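You operate a simulated robot arm through the tools that you are given. There is no shell and no other tool.

You are at the controls of a simulated robot arm. One attempt, no reset.

## Task
Take the can of red paint out of the bath and warm the blue paint in it to 25 C.
Fine: the red paint stands on the bench and is not warmed; the blue paint stays in the bath, the ready lamp lit; leave the third can.

Only the result counts: the job must be done as asked and must still hold three seconds after the hand-in. Knocking over, shifting, dropping, spilling or breaking anything else fails it.

## Robot
A 7-joint arm with a two-finger parallel gripper, fixed in place. Base frame: the origin is on the floor under the middle of its stand, x ahead of it, y to its left, z up; the work surface is at about z = 880. Lengths are in mm, angles in degrees, forces in N, time in s.
It reaches about 1479 mm from its shoulder. Its first joint turns from -166.0 to 166.0 degrees. Payload 4.4 kg.
The TCP is the grasp point between the finger pads, 23 mm short of the fingertips. In the tool frame z runs along the fingers and y along their closing line. The gripper opens to 94 mm. The fingers are 38 mm wide and 10 mm thick; the gripper's body (54 by 96 mm) begins 39 mm behind the TCP.
Orientation is that of the tool frame in the base frame, as [roll, pitch, yaw] about the fixed x, y, z axes, in that order (R = Rz(yaw) Ry(pitch) Rx(roll)). With the fingers straight down and closing along the base's y, the tool's x points along the base's -x, its y along +y and its z along -z.

## Interface
- The arm moves only by the tool apply_moves. Its argument "targets" is a list of rows, each a list of 7 numbers: the shift along the base's x, y, z in mm, then the turn, a rotation vector about the base's x, y, z in degrees, then the gripper command, from -1 (shut) to 1 (fully open), values between in proportion. In form: [[tx, ty, tz, ax, ay, az, claw], ...]. A call has 1 to 20 rows; each row is the pose to reach, as a shift and turn from the pose commanded when the call began. A row lasts 0.2 s, in which the tool goes at most 50 mm and 8.6 degrees; a call with a longer step from one row to the next is refused whole, and so is a gripper value outside its range. A pose out of reach is approached as far as the arm can. The call stops where the force on the tool passes 90 N (or 10 N more than at its start, if that is more) or the arm is blocked; 0.2 s more then pass. The fingers move at their own pace (about 72 mm/s each) and stop on an object; they squeeze with about 20 N. The grip force told is the motor's: it shows also when the fingers shut on nothing. Time passes only in rows, and 0.2 s behind the last, so rows that repeat a pose let the fingers close. The reply holds the time, the measured pose of the TCP, the force on the tool along the base axes, the opening and the grip force, in the units named above and with some noise, with the torque about the TCP (base axes, N m) and any sound that the robot's microphone picked up, and new pictures: "views" is both (left out), scene, wrist or none.
- Cameras (640 x 400 px; columns grow to the right, rows downward): "scene" is fixed at [218.5, 497.5, 1630.5]; the picture's right is [-0.86, -0.51, 0.00], its down [-0.29, 0.49, -0.82] and it looks along [0.42, -0.71, -0.57] (base axes); focal length 370 px, centre (320, 200). "wrist" rides on the gripper at [86, 16, -74] in the tool frame; the picture's right is [-0.18, 0.98, 0.00], its down [-0.58, -0.11, -0.81] and it looks along [-0.79, -0.15, 0.59] (tool axes); focal length 243 px, centre (320, 200). There is no depth. A picture from a camera that has moved, and an enlarged one, comes with that camera's place and axes in the base frame and with its lens.
- enlarge(camera, box): a new picture of the part [left, top, right, bottom] of that camera's present view, enlarged. It takes no simulated time.
- job_done(): hands the job in; it is judged then, once.

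Places have to be worked out from the pictures, the camera data and where the tool is seen. Open the gripper and draw the arm clear of the work before you hand the job in, unless the task says otherwise.

The tools are called after "Call:" as name(argument=value, ...) on one line, values as JSON. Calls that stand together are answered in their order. apply_moves: Moves the arm, as the interface text tells. Its arguments: {"type":"object","properties":{"targets":{"type":"array"},"views":{"type":"string","enum":["both","scene","wrist","none"]}},"required":["targets"]} The other tools are called the same way: enlarge (camera, box) takes an enlarged picture of a part of a camera's view; job_done () hands the job in.

At the start:

```text
clock: 0.0
tool_pos: [730.9, 30.1, 1238.9]
orientation: [-180.0, 0.1, -179.9]
wrist_force: [-0.3, -0.4, 0.1]
ft_torque: [0.03, 0.01, 0.02]
opening: 93.9
finger_force: 0.1
```

scene: 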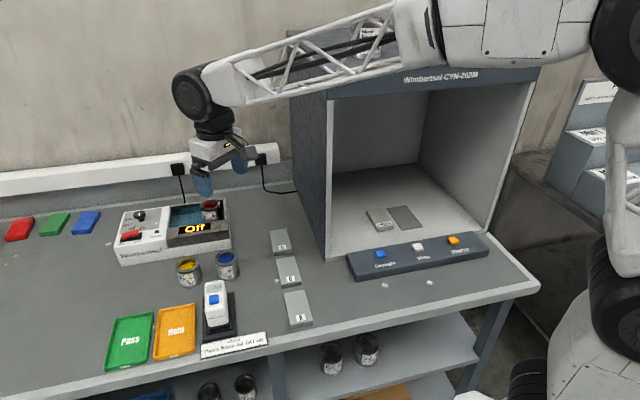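
wrist: 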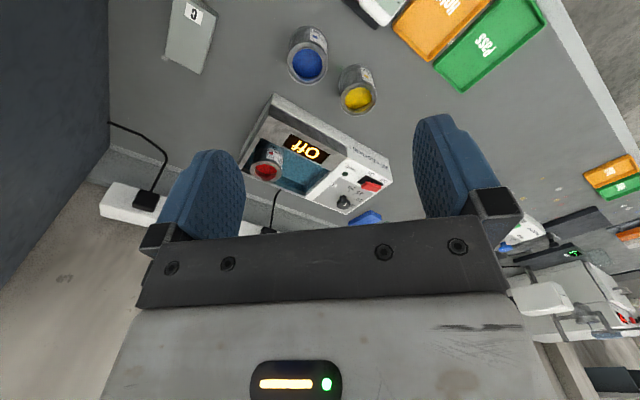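

The bath (display "Off") has a red can in it, with blue and yellow cans on the bench in front. I'll look closer at the bath and cans before moving.

Call:
enlarge(camera="scene", box=[100, 180, 260, 300])

Call:
enlarge(camera="wrist", box=[220, 10, 420, 220])

```text
3.33 times, centred on (180, 240) of scene
camera zoom: at [218.5, 497.5, 1630.5], right [-0.86, -0.51, 0.0], down [-0.29, 0.49, -0.82], along [0.42, -0.71, -0.57], focal length 1232 px, centre (787, 67)
```

zoom: 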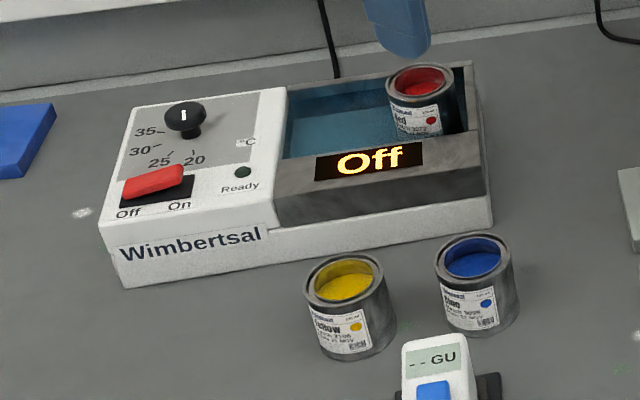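

```text
1.90 times, centred on (320, 115) of wrist
camera zoom: at [645.6, 46.0, 1312.3], right [0.18, 0.98, 0.0], down [0.58, -0.11, 0.81], along [0.79, -0.15, -0.59], focal length 462 px, centre (320, 362)
```

zoom: 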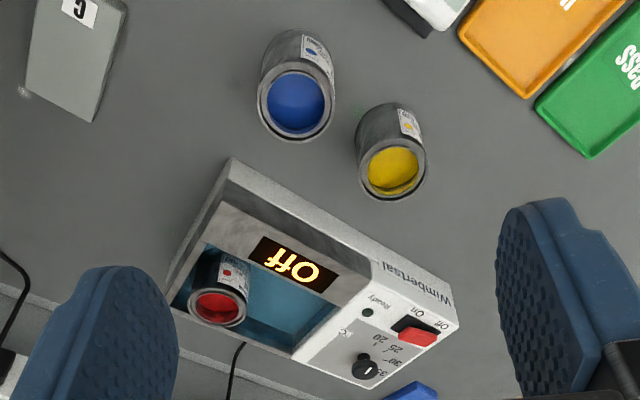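

The bath seems turned about 45° with its tank at the near right end; the red can is around (971,-120), its top at z≈985, and the blue can is around (810,-3), its top at z≈940. I'll turn the tool -45° and move to a viewing pose over the front of the bath.

Call:
apply_moves(targets=[[20, 4, -20, 0, 0, -7.5, 1], [40, 7, -45, 0, 0, -15, 1], [60, 11, -70, 0, 0, -22.5, 1], [80, 14, -95, 0, 0, -30, 1], [100, 18, -120, 0, 0, -37.5, 1], [118, 21, -147, 0, 0, -45, 1], [118, 21, -147, 0, 0, -45, 1]])

```text
clock: 1.6
tool_pos: [850.2, 52.5, 1089.4]
orientation: [-179.9, 0.0, 135.0]
wrist_force: [-1.0, -0.8, -1.0]
ft_torque: [0.0, 0.03, -0.03]
opening: 93.8
finger_force: 0.2
camera wrist: at [801.2, 124.1, 1163.1], right [0.83, 0.56, 0.0], down [0.33, -0.49, 0.81], along [0.45, -0.67, -0.59], focal length 243 px, centre (320, 200)
```

scene: 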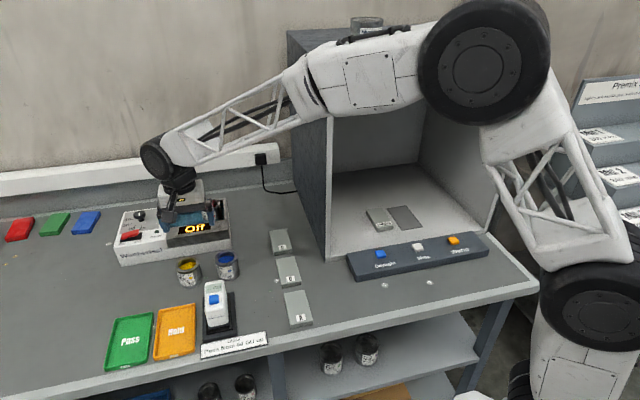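
wrist: 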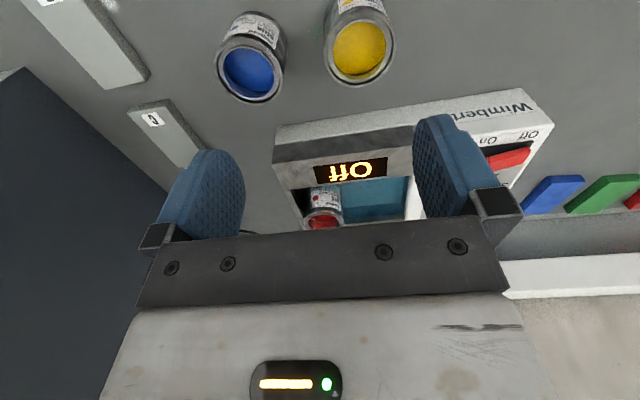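

The fingers hide most of the tank, so I'll move farther over the bath and slightly up so the tank falls in the clear upper half of the wrist picture.

Call:
apply_moves(targets=[[30, -40, 20, 0, 0, 0, 1], [60, -80, 40, 0, 0, 0, 1], [90, -120, 60, 0, 0, 0, 1], [90, -120, 60, 0, 0, 0, 1]])

Call:
enlarge(camera="wrist", box=[220, 0, 460, 200])

```text
refused: row 1 steps farther than a row can; nothing moved
```

```text
2.00 times, centred on (340, 100) of wrist
camera zoom: at [801.2, 124.1, 1163.1], right [0.83, 0.56, 0.0], down [0.33, -0.49, 0.81], along [0.45, -0.67, -0.59], focal length 485 px, centre (280, 400)
```

zoom: 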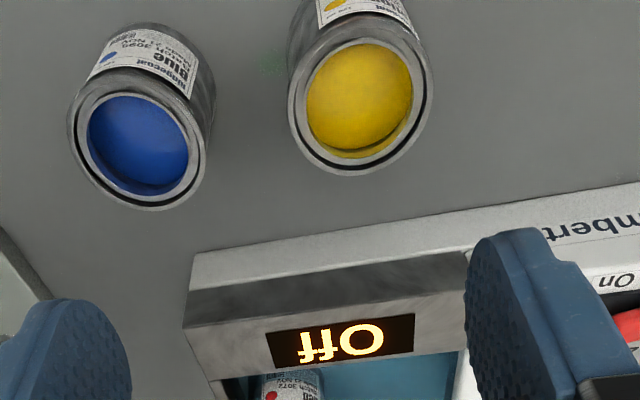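

The step was too long; I'll redo the same move in shorter steps.

Call:
apply_moves(targets=[[22, -30, 15, 0, 0, 0, 1], [44, -60, 30, 0, 0, 0, 1], [67, -90, 45, 0, 0, 0, 1], [90, -120, 60, 0, 0, 0, 1], [90, -120, 60, 0, 0, 0, 1]])

```text
clock: 2.8
tool_pos: [939.1, -68.9, 1154.4]
orientation: [-180.0, -0.1, 135.0]
wrist_force: [-0.2, 0.5, -0.1]
ft_torque: [-0.03, 0.01, -0.03]
opening: 93.9
finger_force: 0.2
camera wrist: at [889.6, 3.2, 1226.7], right [0.83, 0.56, 0.0], down [0.33, -0.49, 0.81], along [0.46, -0.67, -0.59], focal length 243 px, centre (320, 200)
```

scene: 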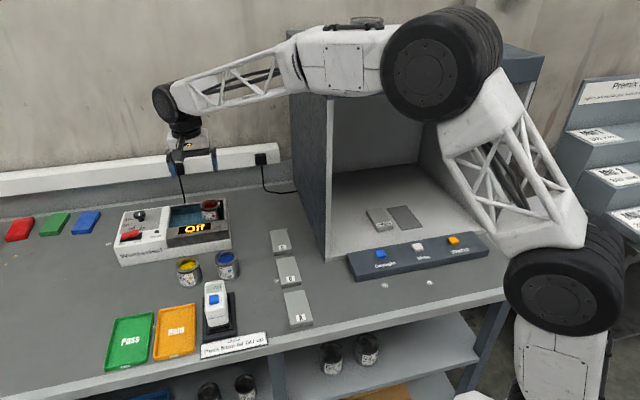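
wrist: 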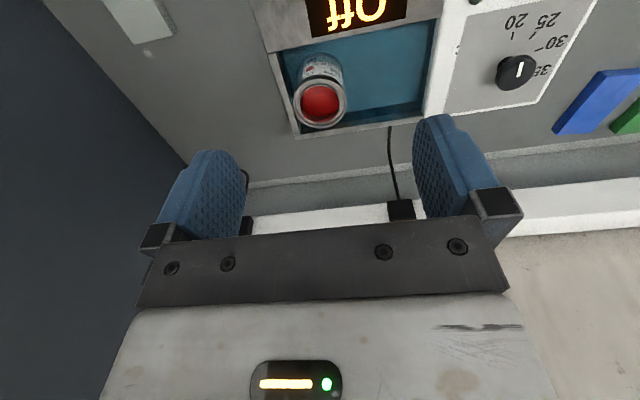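

Call:
enlarge(camera="wrist", box=[240, 0, 448, 140])

Call:
enlarge(camera="wrist", box=[430, 0, 590, 120])

Call:
enlarge(camera="scene", box=[110, 190, 250, 290])

```text
2.86 times, centred on (344, 70) of wrist
camera zoom: at [889.6, 3.2, 1226.7], right [0.83, 0.56, 0.0], down [0.33, -0.49, 0.81], along [0.46, -0.67, -0.59], focal length 693 px, centre (251, 571)
```

zoom: 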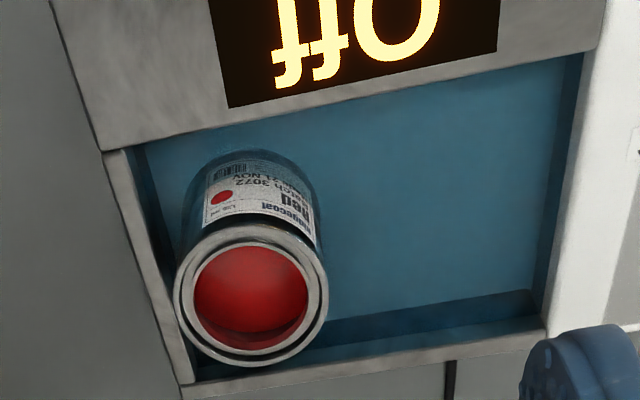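

```text
3.33 times, centred on (510, 60) of wrist
camera zoom: at [889.6, 3.2, 1226.7], right [0.83, 0.56, 0.0], down [0.33, -0.49, 0.81], along [0.46, -0.67, -0.59], focal length 809 px, centre (-313, 667)
```

zoom: 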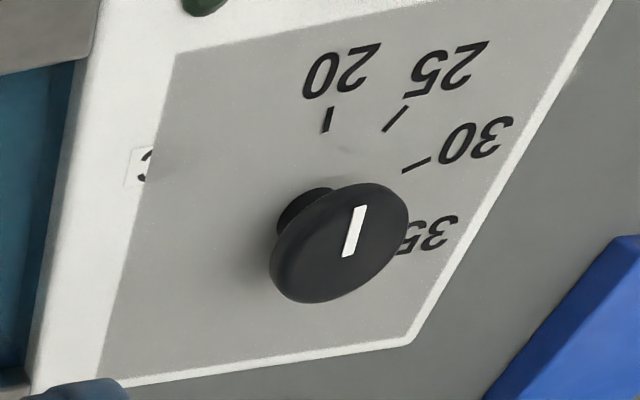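

```text
4.00 times, centred on (180, 240) of scene
camera zoom: at [218.5, 497.5, 1630.5], right [-0.86, -0.51, 0.0], down [-0.29, 0.49, -0.82], along [0.42, -0.71, -0.57], focal length 1478 px, centre (880, 40)
```

zoom: 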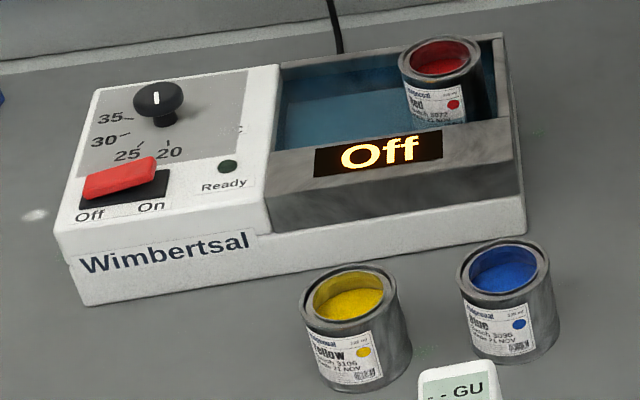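

The bath axes run at 45° in the base frame; its rim is at z≈948, the tank centre near (1013,-98), and the red can is at about (980,-127) with its top at z≈974. I'll turn the tool +90° so the fingers close across the tank, which also clears the yellow can later, and look at the red can from above.

Call:
apply_moves(targets=[[4, -5, 0, 0, 0, 8.2, 1], [8, -10, 0, 0, 0, 16.4, 1], [12, -16, -4, 0, 0, 24.6, 1], [16, -22, -8, 0, 0, 32.8, 1], [20, -28, -12, 0, 0, 41, 1], [24, -34, -16, 0, 0, 49.2, 1], [28, -40, -20, 0, 0, 57.4, 1], [32, -46, -26, 0, 0, 65.6, 1], [36, -52, -32, 0, 0, 73.8, 1], [40, -56, -38, 0, 0, 82, 1], [41, -58, -44, 0, 0, 90, 1], [41, -58, -44, 0, 0, 90, 1]])

```text
clock: 5.4
tool_pos: [979.5, -126.8, 1107.4]
orientation: [180.0, 0.0, -134.9]
wrist_force: [0.3, 0.1, -0.7]
ft_torque: [0.01, -0.02, 0.0]
opening: 94.1
finger_force: 0.0
camera wrist: at [908.4, -176.6, 1180.6], right [-0.57, 0.82, 0.0], down [0.49, 0.33, 0.81], along [0.67, 0.46, -0.59], focal length 243 px, centre (320, 200)
```

scene: 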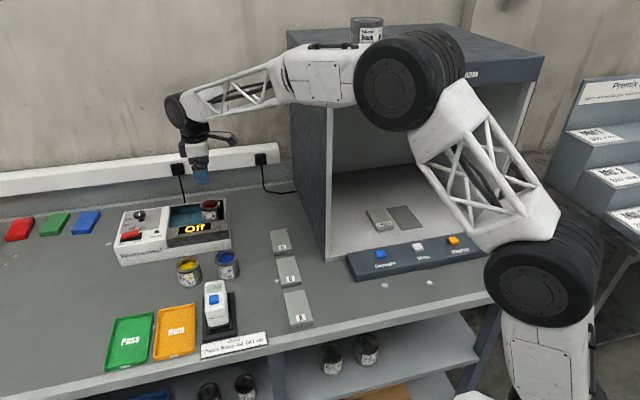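
wrist: 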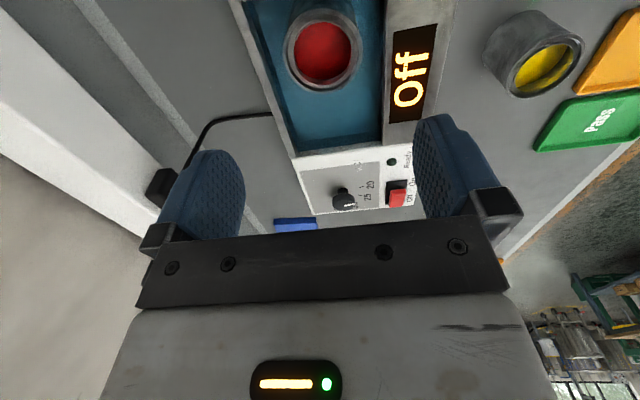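

Call:
enlarge(camera="wrist", box=[230, 0, 440, 150])

Call:
enlarge(camera="wrist", box=[290, 140, 430, 220])

Call:
enlarge(camera="scene", box=[170, 150, 250, 250])

```text
2.67 times, centred on (335, 75) of wrist
camera zoom: at [908.4, -176.6, 1180.6], right [-0.57, 0.82, 0.0], down [0.49, 0.33, 0.81], along [0.67, 0.46, -0.59], focal length 647 px, centre (280, 533)
```

zoom: 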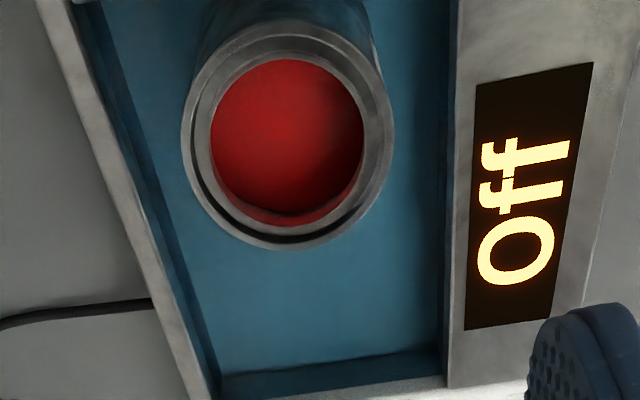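

```text
4.57 times, centred on (360, 180) of wrist
camera zoom: at [908.4, -176.6, 1180.6], right [-0.57, 0.82, 0.0], down [0.49, 0.33, 0.81], along [0.67, 0.46, -0.59], focal length 1109 px, centre (137, 291)
```

zoom: 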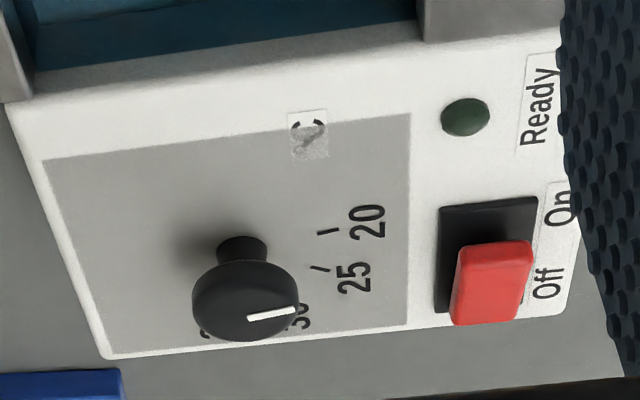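

```text
4.00 times, centred on (210, 200) of scene
camera zoom: at [218.5, 497.5, 1630.5], right [-0.86, -0.51, 0.0], down [-0.29, 0.49, -0.82], along [0.42, -0.71, -0.57], focal length 1478 px, centre (760, 200)
```

zoom: 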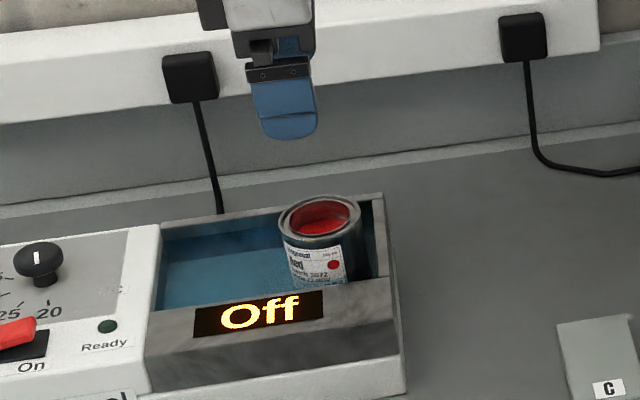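

The red can fits at (979,-126.5) with its rim at z≈975, the tank rim is at z≈952, and the tank spans about 105 mm across. I'll narrow the opening to about 74 mm so the fingers fit between the can and the tank walls, then descend to just above the can.

Call:
apply_moves(targets=[[-1, 0, -20, 0, 0, 0, 0.574], [-1, 0, -45, 0, 0, 0, 0.574], [-1, 0, -70, 0, 0, 0, 0.574], [-1, 0, -90, 0, 0, 0, 0.574], [-1, 0, -100, 0, 0, 0, 0.574], [-1, 0, -100, 0, 0, 0, 0.574]])

Call:
enlarge(camera="scene", box=[170, 170, 250, 250])

Call:
enlarge(camera="wrist", box=[200, 0, 480, 240])

```text
clock: 6.8
tool_pos: [979.3, -126.1, 1007.9]
orientation: [180.0, -0.1, -135.0]
wrist_force: [0.5, -0.3, 1.1]
ft_torque: [-0.01, 0.02, 0.03]
opening: 74.0
finger_force: 0.2
camera wrist: at [907.5, -176.3, 1082.4], right [-0.56, 0.83, 0.0], down [0.49, 0.33, 0.81], along [0.67, 0.46, -0.59], focal length 243 px, centre (320, 200)
```

scene: 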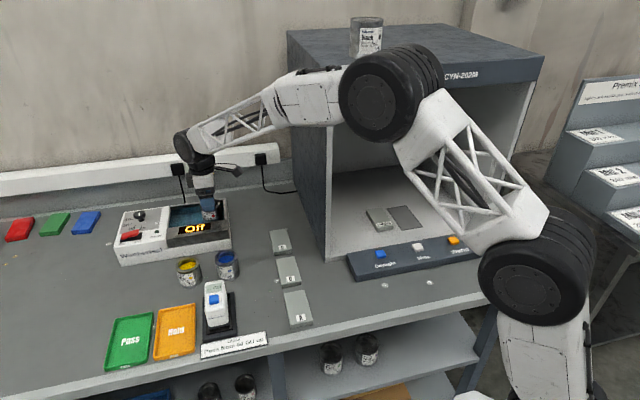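
wrist: 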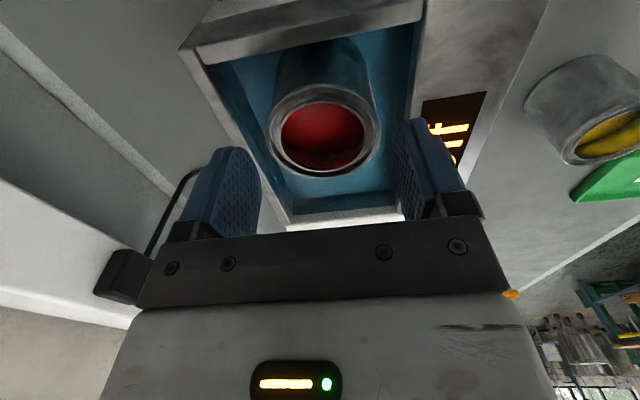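

```text
5.00 times, centred on (210, 210) of scene
camera zoom: at [218.5, 497.5, 1630.5], right [-0.86, -0.51, 0.0], down [-0.29, 0.49, -0.82], along [0.42, -0.71, -0.57], focal length 1847 px, centre (870, 150)
```

zoom: 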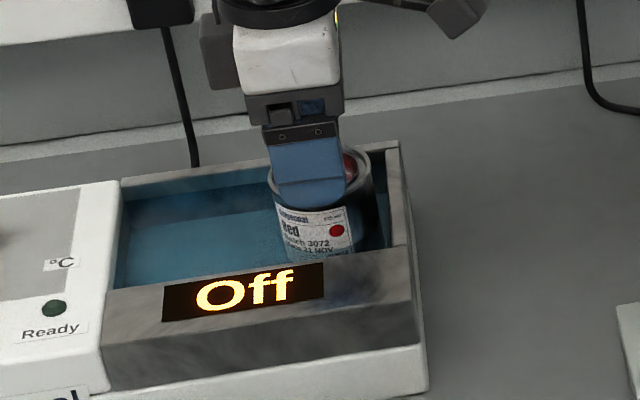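

```text
1.67 times, centred on (340, 120) of wrist
camera zoom: at [907.5, -176.3, 1082.4], right [-0.56, 0.83, 0.0], down [0.49, 0.33, 0.81], along [0.67, 0.46, -0.59], focal length 404 px, centre (287, 333)
```

zoom: 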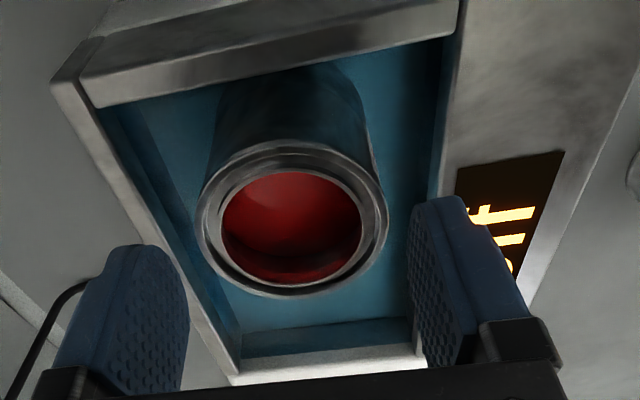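

The can sits well between the fingers, with its rim centre near (977,-127). I'll descend about 43 mm in small steps so the tips end slightly below the tank rim, still inside the walls.

Call:
apply_moves(targets=[[-1.5, -0.7, -8, 0, 0, 0, 0.574], [-1.5, -0.7, -16, 0, 0, 0, 0.574], [-1.5, -0.7, -24, 0, 0, 0, 0.574], [-1.5, -0.7, -32, 0, 0, 0, 0.574], [-1.5, -0.7, -38, 0, 0, 0, 0.574], [-1.5, -0.7, -43, 0, 0, 0, 0.574], [-1.5, -0.7, -43, 0, 0, 0, 0.574]])

Call:
enlarge(camera="scene", box=[170, 170, 250, 250])

```text
clock: 8.4
tool_pos: [977.2, -128.0, 965.1]
orientation: [-180.0, 0.0, -135.1]
wrist_force: [1.3, 0.5, 0.9]
ft_torque: [-0.03, -0.04, -0.02]
opening: 73.9
finger_force: 0.0
camera wrist: at [906.2, -177.6, 1038.2], right [-0.56, 0.83, 0.0], down [0.49, 0.33, 0.81], along [0.67, 0.46, -0.59], focal length 243 px, centre (320, 200)
```

scene: 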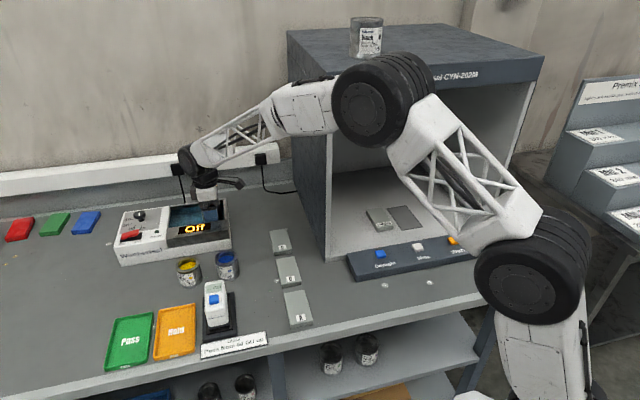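
wrist: 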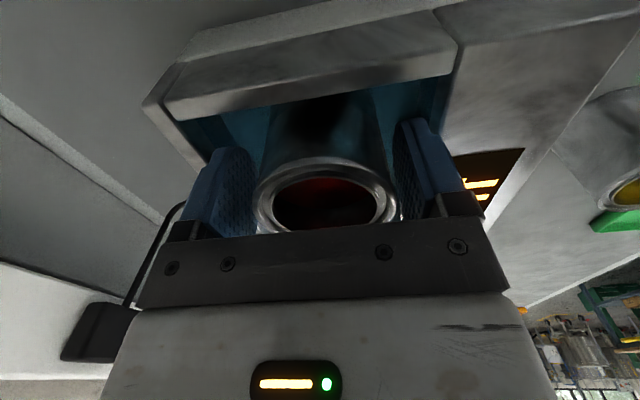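

```text
5.00 times, centred on (210, 210) of scene
camera zoom: at [218.5, 497.5, 1630.5], right [-0.86, -0.51, 0.0], down [-0.29, 0.49, -0.82], along [0.42, -0.71, -0.57], focal length 1847 px, centre (870, 150)
```

zoom: 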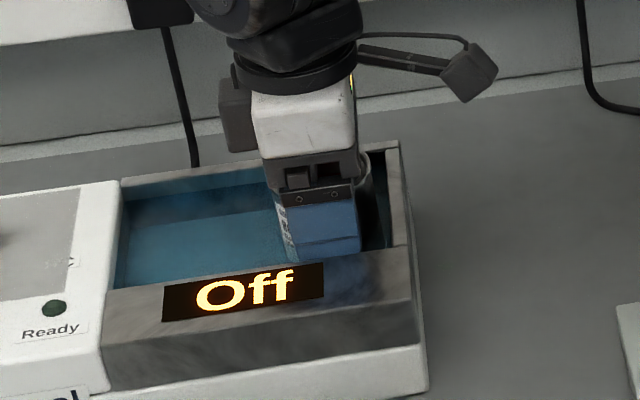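

No contact forces and the fingers straddle the can. I'll close on it now and check the grip before lifting.

Call:
apply_moves(targets=[[0, 0, 0, 0, 0, 0, 0.3], [0, 0, 0, 0, 0, 0, 0.1], [0, 0, 0, 0, 0, 0, -0.3], [0, 0, 0, 0, 0, 0, -1], [0, 0, 0, 0, 0, 0, -1]], views="wrist")

```text
clock: 9.6
tool_pos: [978.8, -127.5, 965.4]
orientation: [-180.0, 0.0, -135.1]
wrist_force: [-0.9, 0.4, 0.3]
ft_torque: [0.0, -0.06, -0.01]
opening: 61.4
finger_force: 19.7
camera wrist: at [906.2, -177.6, 1038.3], right [-0.56, 0.83, 0.0], down [0.49, 0.33, 0.81], along [0.67, 0.46, -0.59], focal length 243 px, centre (320, 200)
```

wrist: 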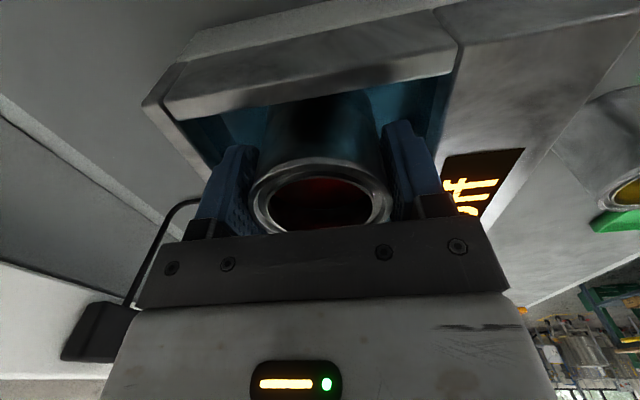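

The grip holds at 61.4 mm and 19.7 N, so the can is about 61 mm across. I'll lift it slowly, straight up, by 100 mm.

Call:
apply_moves(targets=[[0, 0, 4, 0, 0, 0, -1], [0, 0, 10, 0, 0, 0, -1], [0, 0, 18, 0, 0, 0, -1], [0, 0, 28, 0, 0, 0, -1], [0, 0, 38, 0, 0, 0, -1], [0, 0, 48, 0, 0, 0, -1], [0, 0, 58, 0, 0, 0, -1], [0, 0, 68, 0, 0, 0, -1], [0, 0, 78, 0, 0, 0, -1], [0, 0, 88, 0, 0, 0, -1], [0, 0, 95, 0, 0, 0, -1], [0, 0, 100, 0, 0, 0, -1], [0, 0, 100, 0, 0, 0, -1]])

Call:
enlarge(camera="scene", box=[150, 150, 250, 250])

```text
clock: 12.4
tool_pos: [977.5, -127.3, 1064.6]
orientation: [179.9, 0.1, -135.0]
wrist_force: [-0.5, 0.3, -2.1]
ft_torque: [-0.04, -0.01, 0.0]
opening: 61.5
finger_force: 19.4
camera wrist: at [906.1, -177.2, 1138.4], right [-0.56, 0.83, 0.0], down [0.49, 0.33, 0.81], along [0.67, 0.46, -0.59], focal length 243 px, centre (320, 200)
```

scene: 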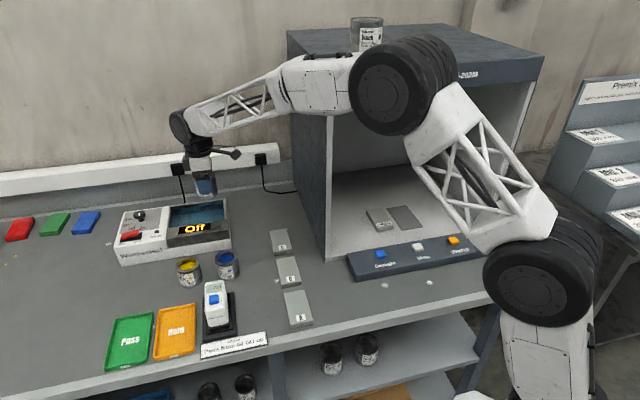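
wrist: 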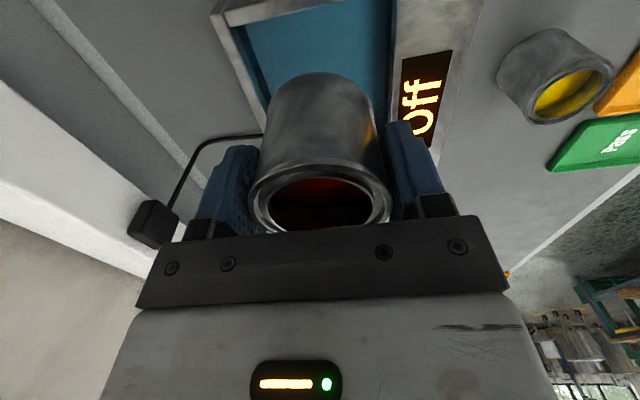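

```text
4.00 times, centred on (200, 200) of scene
camera zoom: at [218.5, 497.5, 1630.5], right [-0.86, -0.51, 0.0], down [-0.29, 0.49, -0.82], along [0.42, -0.71, -0.57], focal length 1478 px, centre (800, 200)
```

zoom: 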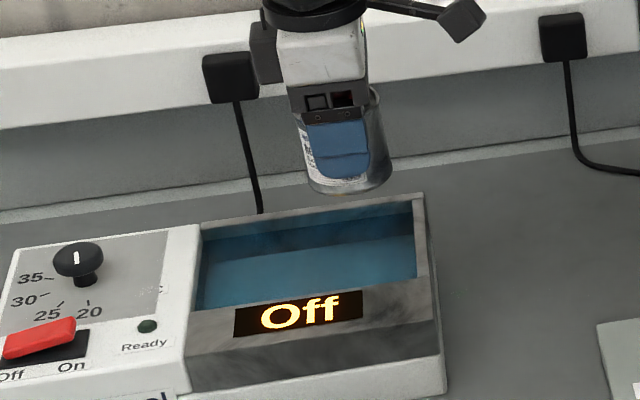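

The can is lifted clean out, the tank is empty, and the load shows about 2 N. I'll enlarge the held can to find where its bottom is relative to the TCP.

Call:
enlarge(camera="scene", box=[190, 165, 220, 205])

Call:
enlarge(camera="scene", box=[205, 240, 265, 285])

Call:
enlarge(camera="wrist", box=[230, 50, 410, 240])

```text
10.00 times, centred on (205, 185) of scene
camera zoom: at [218.5, 497.5, 1630.5], right [-0.86, -0.51, 0.0], down [-0.29, 0.49, -0.82], along [0.42, -0.71, -0.57], focal length 3695 px, centre (1470, 350)
```

zoom: 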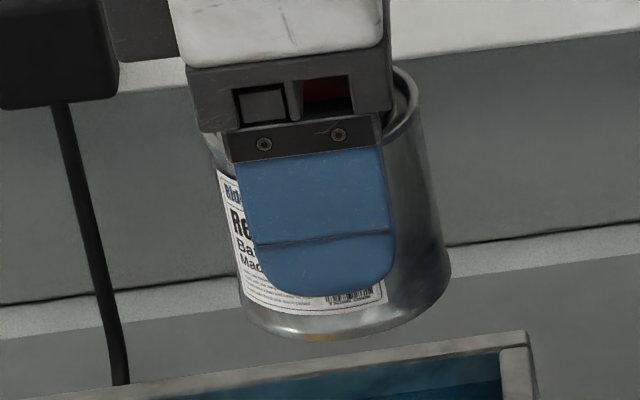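

```text
8.89 times, centred on (235, 262) of scene
camera zoom: at [218.5, 497.5, 1630.5], right [-0.86, -0.51, 0.0], down [-0.29, 0.49, -0.82], along [0.42, -0.71, -0.57], focal length 3284 px, centre (1076, -356)
```

zoom: 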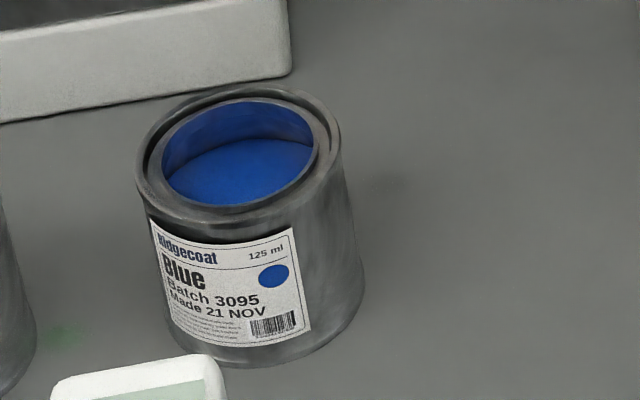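

```text
2.11 times, centred on (320, 145) of wrist
camera zoom: at [906.1, -177.2, 1138.4], right [-0.56, 0.83, 0.0], down [0.49, 0.33, 0.81], along [0.67, 0.46, -0.59], focal length 511 px, centre (320, 316)
```

zoom: 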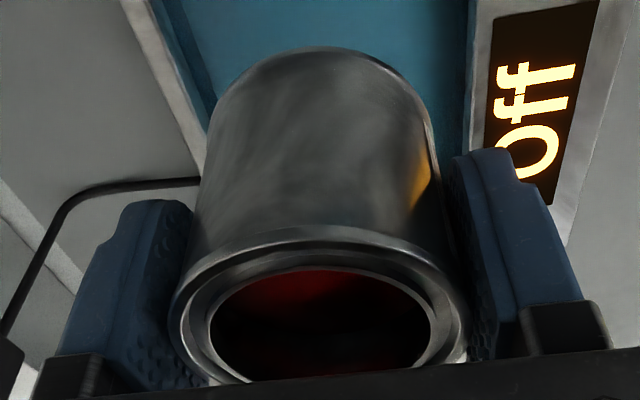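

Both cans appear about 60 mm tall, and the held can's bottom is about 45 mm below the TCP. I'll carry it level to a free bench spot near (817,-124), between the bath end and the grey plates.

Call:
apply_moves(targets=[[-6, 0, 0, 0, 0, 0, -1], [-18, 0, 0, 0, 0, 0, -1], [-35, 1, 0, 0, 0, 0, -1], [-55, 1, 0, 0, 0, 0, -1], [-75, 2, 0, 0, 0, 0, -1], [-95, 2, 0, 0, 0, 0, -1], [-115, 3, 0, 0, 0, 0, -1], [-132, 3, 0, 0, 0, 0, -1], [-147, 3.6, 0, 0, 0, 0, -1], [-156, 3.6, 0, 0, 0, 0, -1], [-160.4, 3.6, 0, 0, 0, 0, -1], [-160.4, 3.6, 0, 0, 0, 0, -1]])

Call:
enlarge(camera="scene", box=[170, 180, 310, 290])

```text
clock: 15.0
tool_pos: [816.9, -124.5, 1064.1]
orientation: [-179.9, 0.0, -135.0]
wrist_force: [0.8, -0.1, -2.0]
ft_torque: [-0.02, -0.01, 0.0]
opening: 61.3
finger_force: 20.0
camera wrist: at [744.8, -174.9, 1137.9], right [-0.56, 0.83, 0.0], down [0.49, 0.33, 0.81], along [0.67, 0.46, -0.59], focal length 243 px, centre (320, 200)
```

scene: 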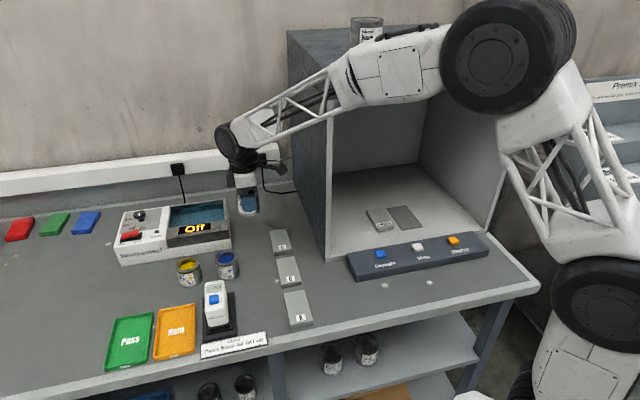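
wrist: 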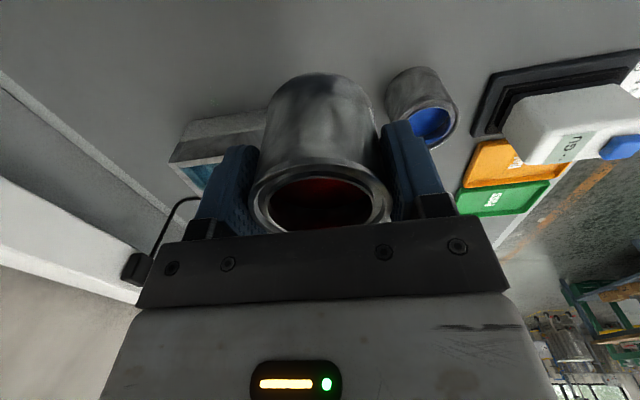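

```text
3.64 times, centred on (240, 235) of scene
camera zoom: at [218.5, 497.5, 1630.5], right [-0.86, -0.51, 0.0], down [-0.29, 0.49, -0.82], along [0.42, -0.71, -0.57], focal length 1344 px, centre (611, 73)
```

zoom: 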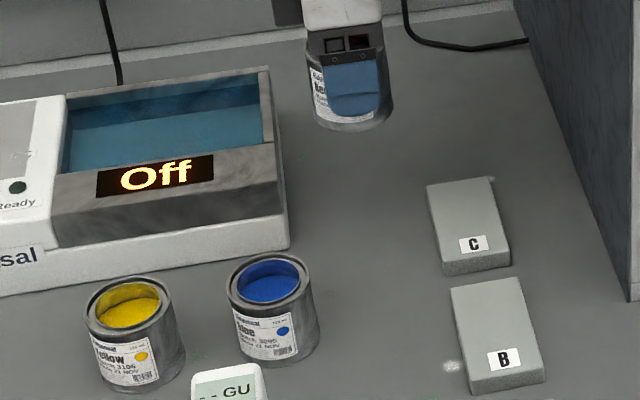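

The spot under the can, between the bath corner and block C, is clear. I'll shift a few millimetres toward the bath and go down to leave about 7 mm under the can.

Call:
apply_moves(targets=[[2, 2, -6, 0, 0, 0, -1], [4, 4, -18, 0, 0, 0, -1], [4, 4, -34, 0, 0, 0, -1], [4, 4, -50, 0, 0, 0, -1], [4, 4, -66, 0, 0, 0, -1], [4, 4, -82, 0, 0, 0, -1], [4, 4, -98, 0, 0, 0, -1], [4, 4, -112, 0, 0, 0, -1], [4, 4, -122, 0, 0, 0, -1], [4, 4, -129, 0, 0, 0, -1], [4, 4, -132, 0, 0, 0, -1], [4, 4, -132, 0, 0, 0, -1]], views="scene")

Call:
enlarge(camera="scene", box=[210, 210, 290, 280])

```text
clock: 17.6
tool_pos: [822.7, -119.0, 931.7]
orientation: [180.0, 0.0, -135.0]
wrist_force: [0.2, -0.2, -1.6]
ft_torque: [0.0, 0.0, 0.01]
opening: 61.6
finger_force: 20.3
```

scene: 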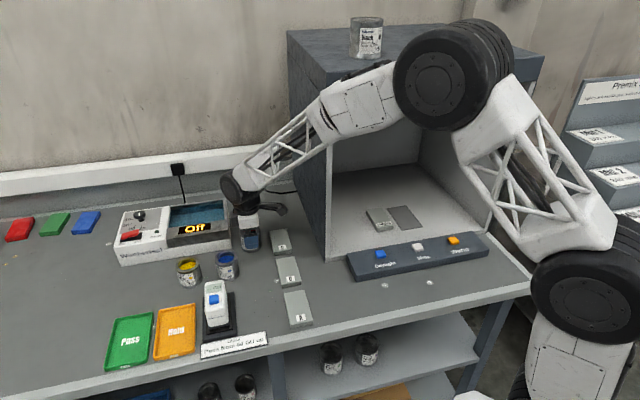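

```text
5.71 times, centred on (250, 245) of scene
camera zoom: at [218.5, 497.5, 1630.5], right [-0.86, -0.51, 0.0], down [-0.29, 0.49, -0.82], along [0.42, -0.71, -0.57], focal length 2111 px, centre (720, -57)
```

zoom: 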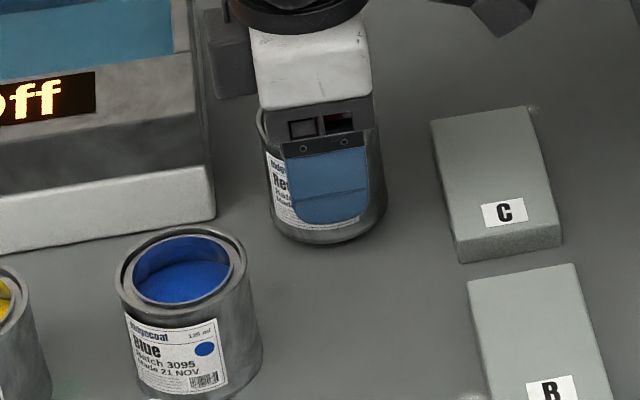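

The can bottom looks about 3–4 mm above the bench. I'll step down gently and watch the force.

Call:
apply_moves(targets=[[0, 0, -1, 0, 0, 0, -1], [0, 0, -2, 0, 0, 0, -1], [0, 0, -2, 0, 0, 0, -1]], views="none")

Call:
apply_moves(targets=[[0, 0, -1, 0, 0, 0, -1], [0, 0, -1, 0, 0, 0, -1]], views="none")

Call:
apply_moves(targets=[[0, 0, -1, 0, 0, 0, -1], [0, 0, -1, 0, 0, 0, -1]], views="none")

```text
clock: 18.4
tool_pos: [821.3, -119.5, 929.6]
orientation: [180.0, 0.0, -135.0]
wrist_force: [0.6, 0.0, -1.5]
ft_torque: [-0.02, -0.01, -0.03]
opening: 61.3
finger_force: 19.6
```

```text
clock: 19.0
tool_pos: [821.3, -120.5, 929.1]
orientation: [180.0, 0.0, -135.1]
wrist_force: [0.3, -0.4, -1.4]
ft_torque: [-0.02, -0.02, 0.0]
opening: 61.6
finger_force: 20.0
```

```text
clock: 19.6
tool_pos: [822.2, -119.7, 929.3]
orientation: [180.0, 0.0, -135.0]
wrist_force: [0.1, 0.8, -1.8]
ft_torque: [0.02, -0.04, 0.0]
opening: 61.2
finger_force: 20.2
```

Commanded z is 928.9 and there is no contact yet; I'll continue in 1 mm steps.

Call:
apply_moves(targets=[[0, 0, -1, 0, 0, 0, -1], [0, 0, -1, 0, 0, 0, -1]], views="none")

Call:
apply_moves(targets=[[0, 0, -1, 0, 0, 0, -1], [0, 0, -1, 0, 0, 0, -1]], views="none")

```text
clock: 20.2
tool_pos: [821.0, -120.9, 927.5]
orientation: [-180.0, -0.1, -135.0]
wrist_force: [0.2, 0.8, -0.9]
ft_torque: [0.01, -0.01, 0.02]
opening: 61.4
finger_force: 19.4
```

```text
clock: 20.8
tool_pos: [820.7, -120.4, 927.1]
orientation: [-180.0, -0.1, -135.0]
wrist_force: [0.6, 0.3, -1.3]
ft_torque: [-0.01, -0.03, -0.02]
opening: 61.3
finger_force: 19.8
```

Call:
enlarge(camera="scene", box=[235, 225, 265, 250])

Call:
apply_moves(targets=[[0, 0, -1, 0, 0, 0, -1], [0, 0, -1, 0, 0, 0, -1]], views="none")

```text
16.00 times, centred on (250, 238) of scene
camera zoom: at [218.5, 497.5, 1630.5], right [-0.86, -0.51, 0.0], down [-0.29, 0.49, -0.82], along [0.42, -0.71, -0.57], focal length 5912 px, centre (1440, -400)
```

zoom: 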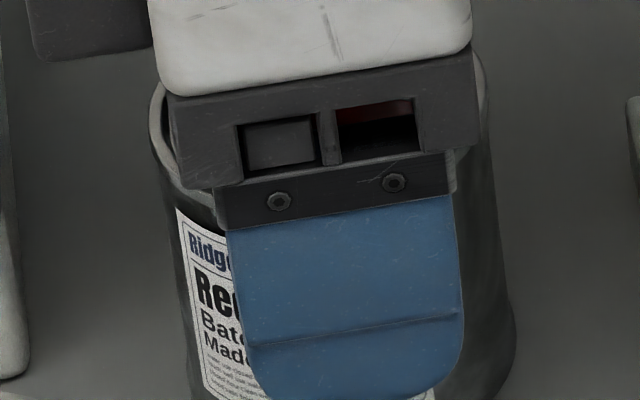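

```text
clock: 21.4
tool_pos: [822.2, -119.5, 926.5]
orientation: [180.0, 0.0, -135.1]
wrist_force: [0.7, -0.2, -1.2]
ft_torque: [-0.01, 0.01, -0.01]
opening: 61.4
finger_force: 19.8
```

Commanded z is 925.9 and the load still hangs on the gripper; I'll keep stepping down.

Call:
apply_moves(targets=[[0, 0, -1, 0, 0, 0, -1], [0, 0, -1, 0, 0, 0, -1]], views="none")

Call:
apply_moves(targets=[[0, 0, -1, 0, 0, 0, -1], [0, 0, -1, 0, 0, 0, -1]], views="scene")

Call:
enlarge(camera="scene", box=[230, 225, 270, 255])

```text
clock: 22.0
tool_pos: [819.5, -120.9, 925.0]
orientation: [-180.0, 0.0, -135.1]
wrist_force: [0.6, 0.7, 4.6]
ft_torque: [0.04, 0.04, -0.05]
opening: 61.2
finger_force: 20.0
```

```text
clock: 22.6
tool_pos: [820.2, -121.3, 924.5]
orientation: [180.0, 0.1, -134.9]
wrist_force: [0.4, 3.2, 14.8]
ft_torque: [0.28, 0.17, 0.05]
opening: 61.5
finger_force: 19.7
```

scene: 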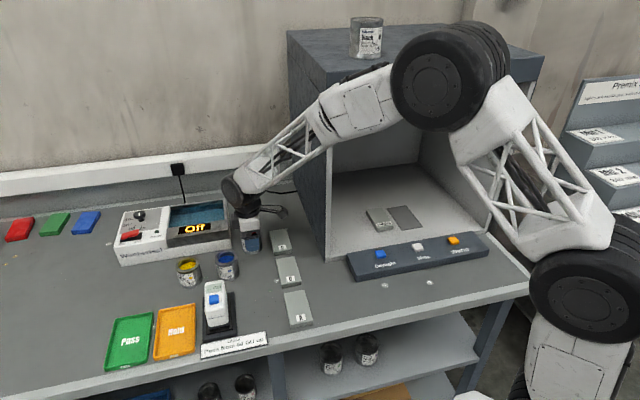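

```text
13.33 times, centred on (250, 240) of scene
camera zoom: at [218.5, 497.5, 1630.5], right [-0.86, -0.51, 0.0], down [-0.29, 0.49, -0.82], along [0.42, -0.71, -0.57], focal length 4926 px, centre (1253, -333)
```

zoom: 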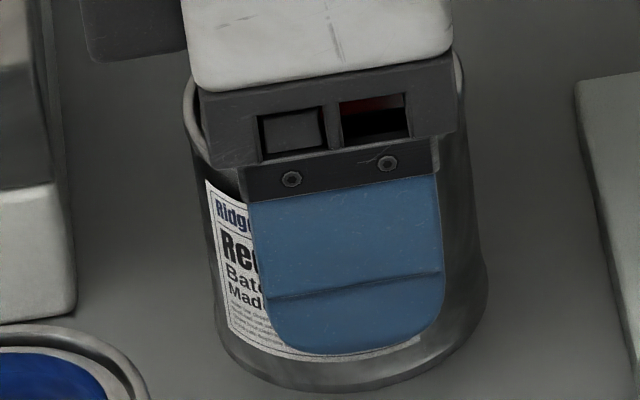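

Contact is clear: force went from -1.2 N to +14.8 N at z≈924. I'll relieve 1 mm and open the fingers to about 78 mm.

Call:
apply_moves(targets=[[0, 0, 1, 0, 0, 0, -1], [0, 0, 1, 0, 0, 0, -0.1], [0, 0, 1, 0, 0, 0, 0.4], [0, 0, 1, 0, 0, 0, 0.66], [0, 0, 1, 0, 0, 0, 0.66]], views="none")

```text
clock: 23.8
tool_pos: [821.1, -120.7, 924.0]
orientation: [-180.0, 0.0, -135.0]
wrist_force: [0.3, -0.9, -0.4]
ft_torque: [0.01, -0.02, 0.01]
opening: 77.9
finger_force: 0.1
```

The fingers are open at 77.9 mm with no load. I'll retreat straight up.

Call:
apply_moves(targets=[[0, 0, 5, 0, 0, 0, 0.66], [0, 0, 15, 0, 0, 0, 0.66], [0, 0, 30, 0, 0, 0, 0.66], [0, 0, 50, 0, 0, 0, 0.66], [0, 0, 75, 0, 0, 0, 0.66], [0, 0, 100, 0, 0, 0, 0.66], [0, 0, 100, 0, 0, 0, 0.66]])

Call:
enlarge(camera="scene", box=[170, 190, 310, 290])

Call:
enlarge(camera="wrist", box=[220, 0, 500, 200])

```text
clock: 25.4
tool_pos: [819.6, -121.1, 1026.5]
orientation: [-180.0, 0.0, -135.0]
wrist_force: [-0.2, 0.0, -0.3]
ft_torque: [0.01, -0.02, -0.02]
opening: 77.8
finger_force: 0.1
camera wrist: at [748.8, -170.8, 1099.9], right [-0.56, 0.83, 0.0], down [0.49, 0.33, 0.81], along [0.67, 0.46, -0.59], focal length 243 px, centre (320, 200)
```

scene: 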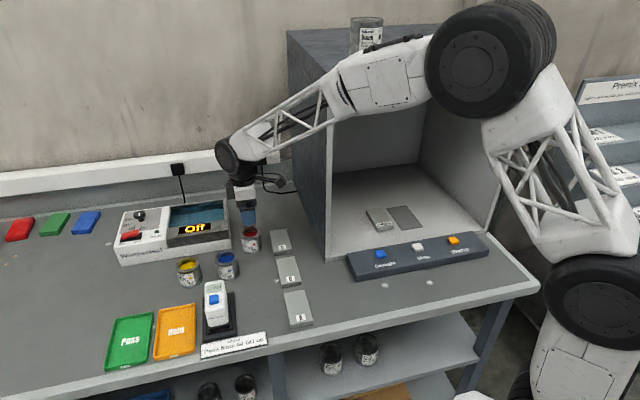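
wrist: 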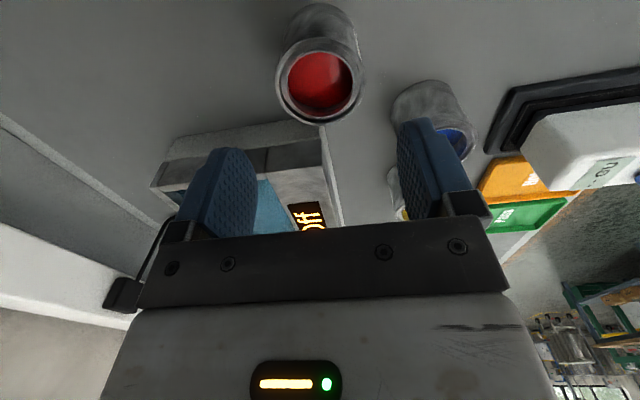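

```text
4.00 times, centred on (240, 240) of scene
camera zoom: at [218.5, 497.5, 1630.5], right [-0.86, -0.51, 0.0], down [-0.29, 0.49, -0.82], along [0.42, -0.71, -0.57], focal length 1478 px, centre (640, 40)
```

zoom: 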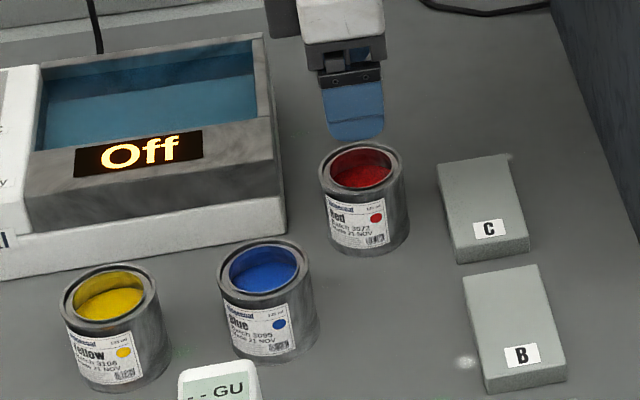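

```text
2.00 times, centred on (360, 100) of wrist
camera zoom: at [748.8, -170.8, 1099.9], right [-0.56, 0.83, 0.0], down [0.49, 0.33, 0.81], along [0.67, 0.46, -0.59], focal length 485 px, centre (240, 400)
```

zoom: 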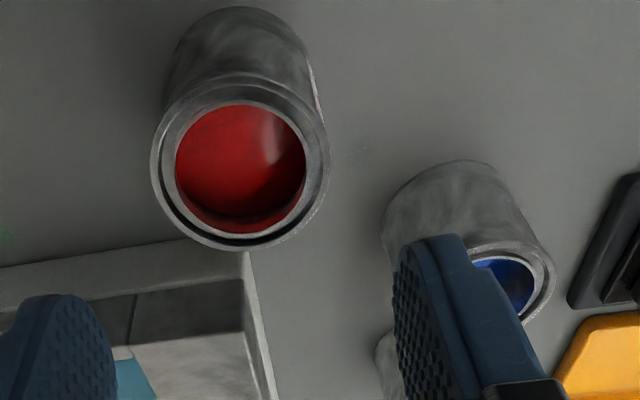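

The red can stands upright on the bench. Next I'll move above the blue can at about (808,-3) and measure its position the same way.

Call:
apply_moves(targets=[[-3, 25, 0, 0, 0, 0, 0.66], [-6, 55, 0, 0, 0, 0, 0.66], [-10, 85, 0, 0, 0, 0, 0.66], [-13, 110, 0, 0, 0, 0, 0.66], [-13, 117, 0, 0, 0, 0, 0.66], [-13, 117, 0, 0, 0, 0, 0.66]])

Call:
enlarge(camera="wrist", box=[220, 0, 500, 200])

Call:
enlarge(camera="scene", box=[170, 200, 290, 290])

```text
clock: 26.8
tool_pos: [807.0, -3.1, 1024.6]
orientation: [180.0, 0.0, -134.9]
wrist_force: [-0.4, -0.3, -0.6]
ft_torque: [-0.04, -0.03, -0.03]
opening: 78.4
finger_force: 0.0
camera wrist: at [735.0, -52.9, 1097.7], right [-0.56, 0.83, 0.0], down [0.49, 0.33, 0.81], along [0.67, 0.46, -0.59], focal length 243 px, centre (320, 200)
```

scene: 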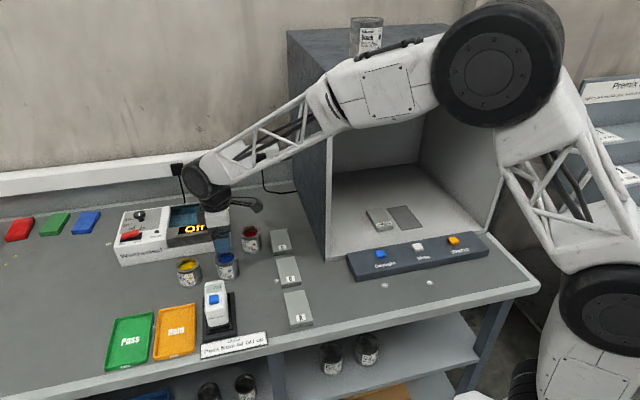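
wrist: 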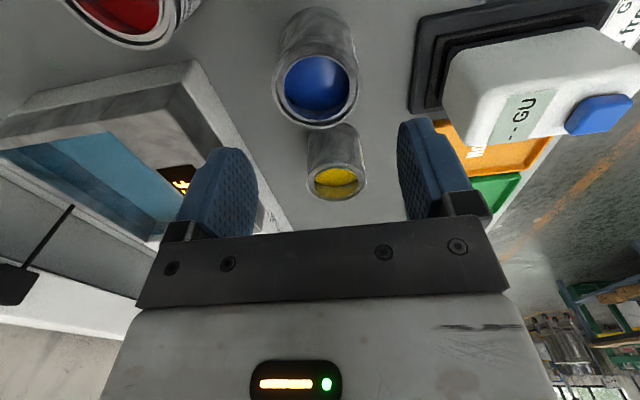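

```text
2.00 times, centred on (360, 100) of wrist
camera zoom: at [735.0, -52.9, 1097.7], right [-0.56, 0.83, 0.0], down [0.49, 0.33, 0.81], along [0.67, 0.46, -0.59], focal length 485 px, centre (240, 400)
```

zoom: 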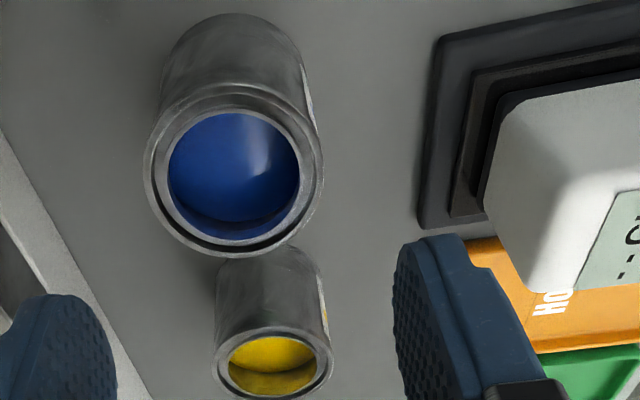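

```text
4.44 times, centred on (230, 245) of scene
camera zoom: at [218.5, 497.5, 1630.5], right [-0.86, -0.51, 0.0], down [-0.29, 0.49, -0.82], along [0.42, -0.71, -0.57], focal length 1642 px, centre (720, 0)
```

zoom: 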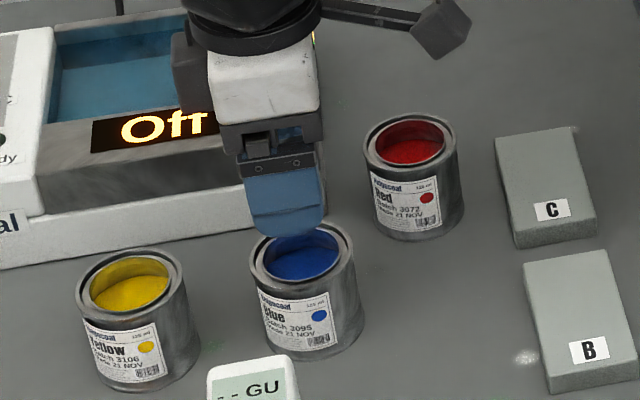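

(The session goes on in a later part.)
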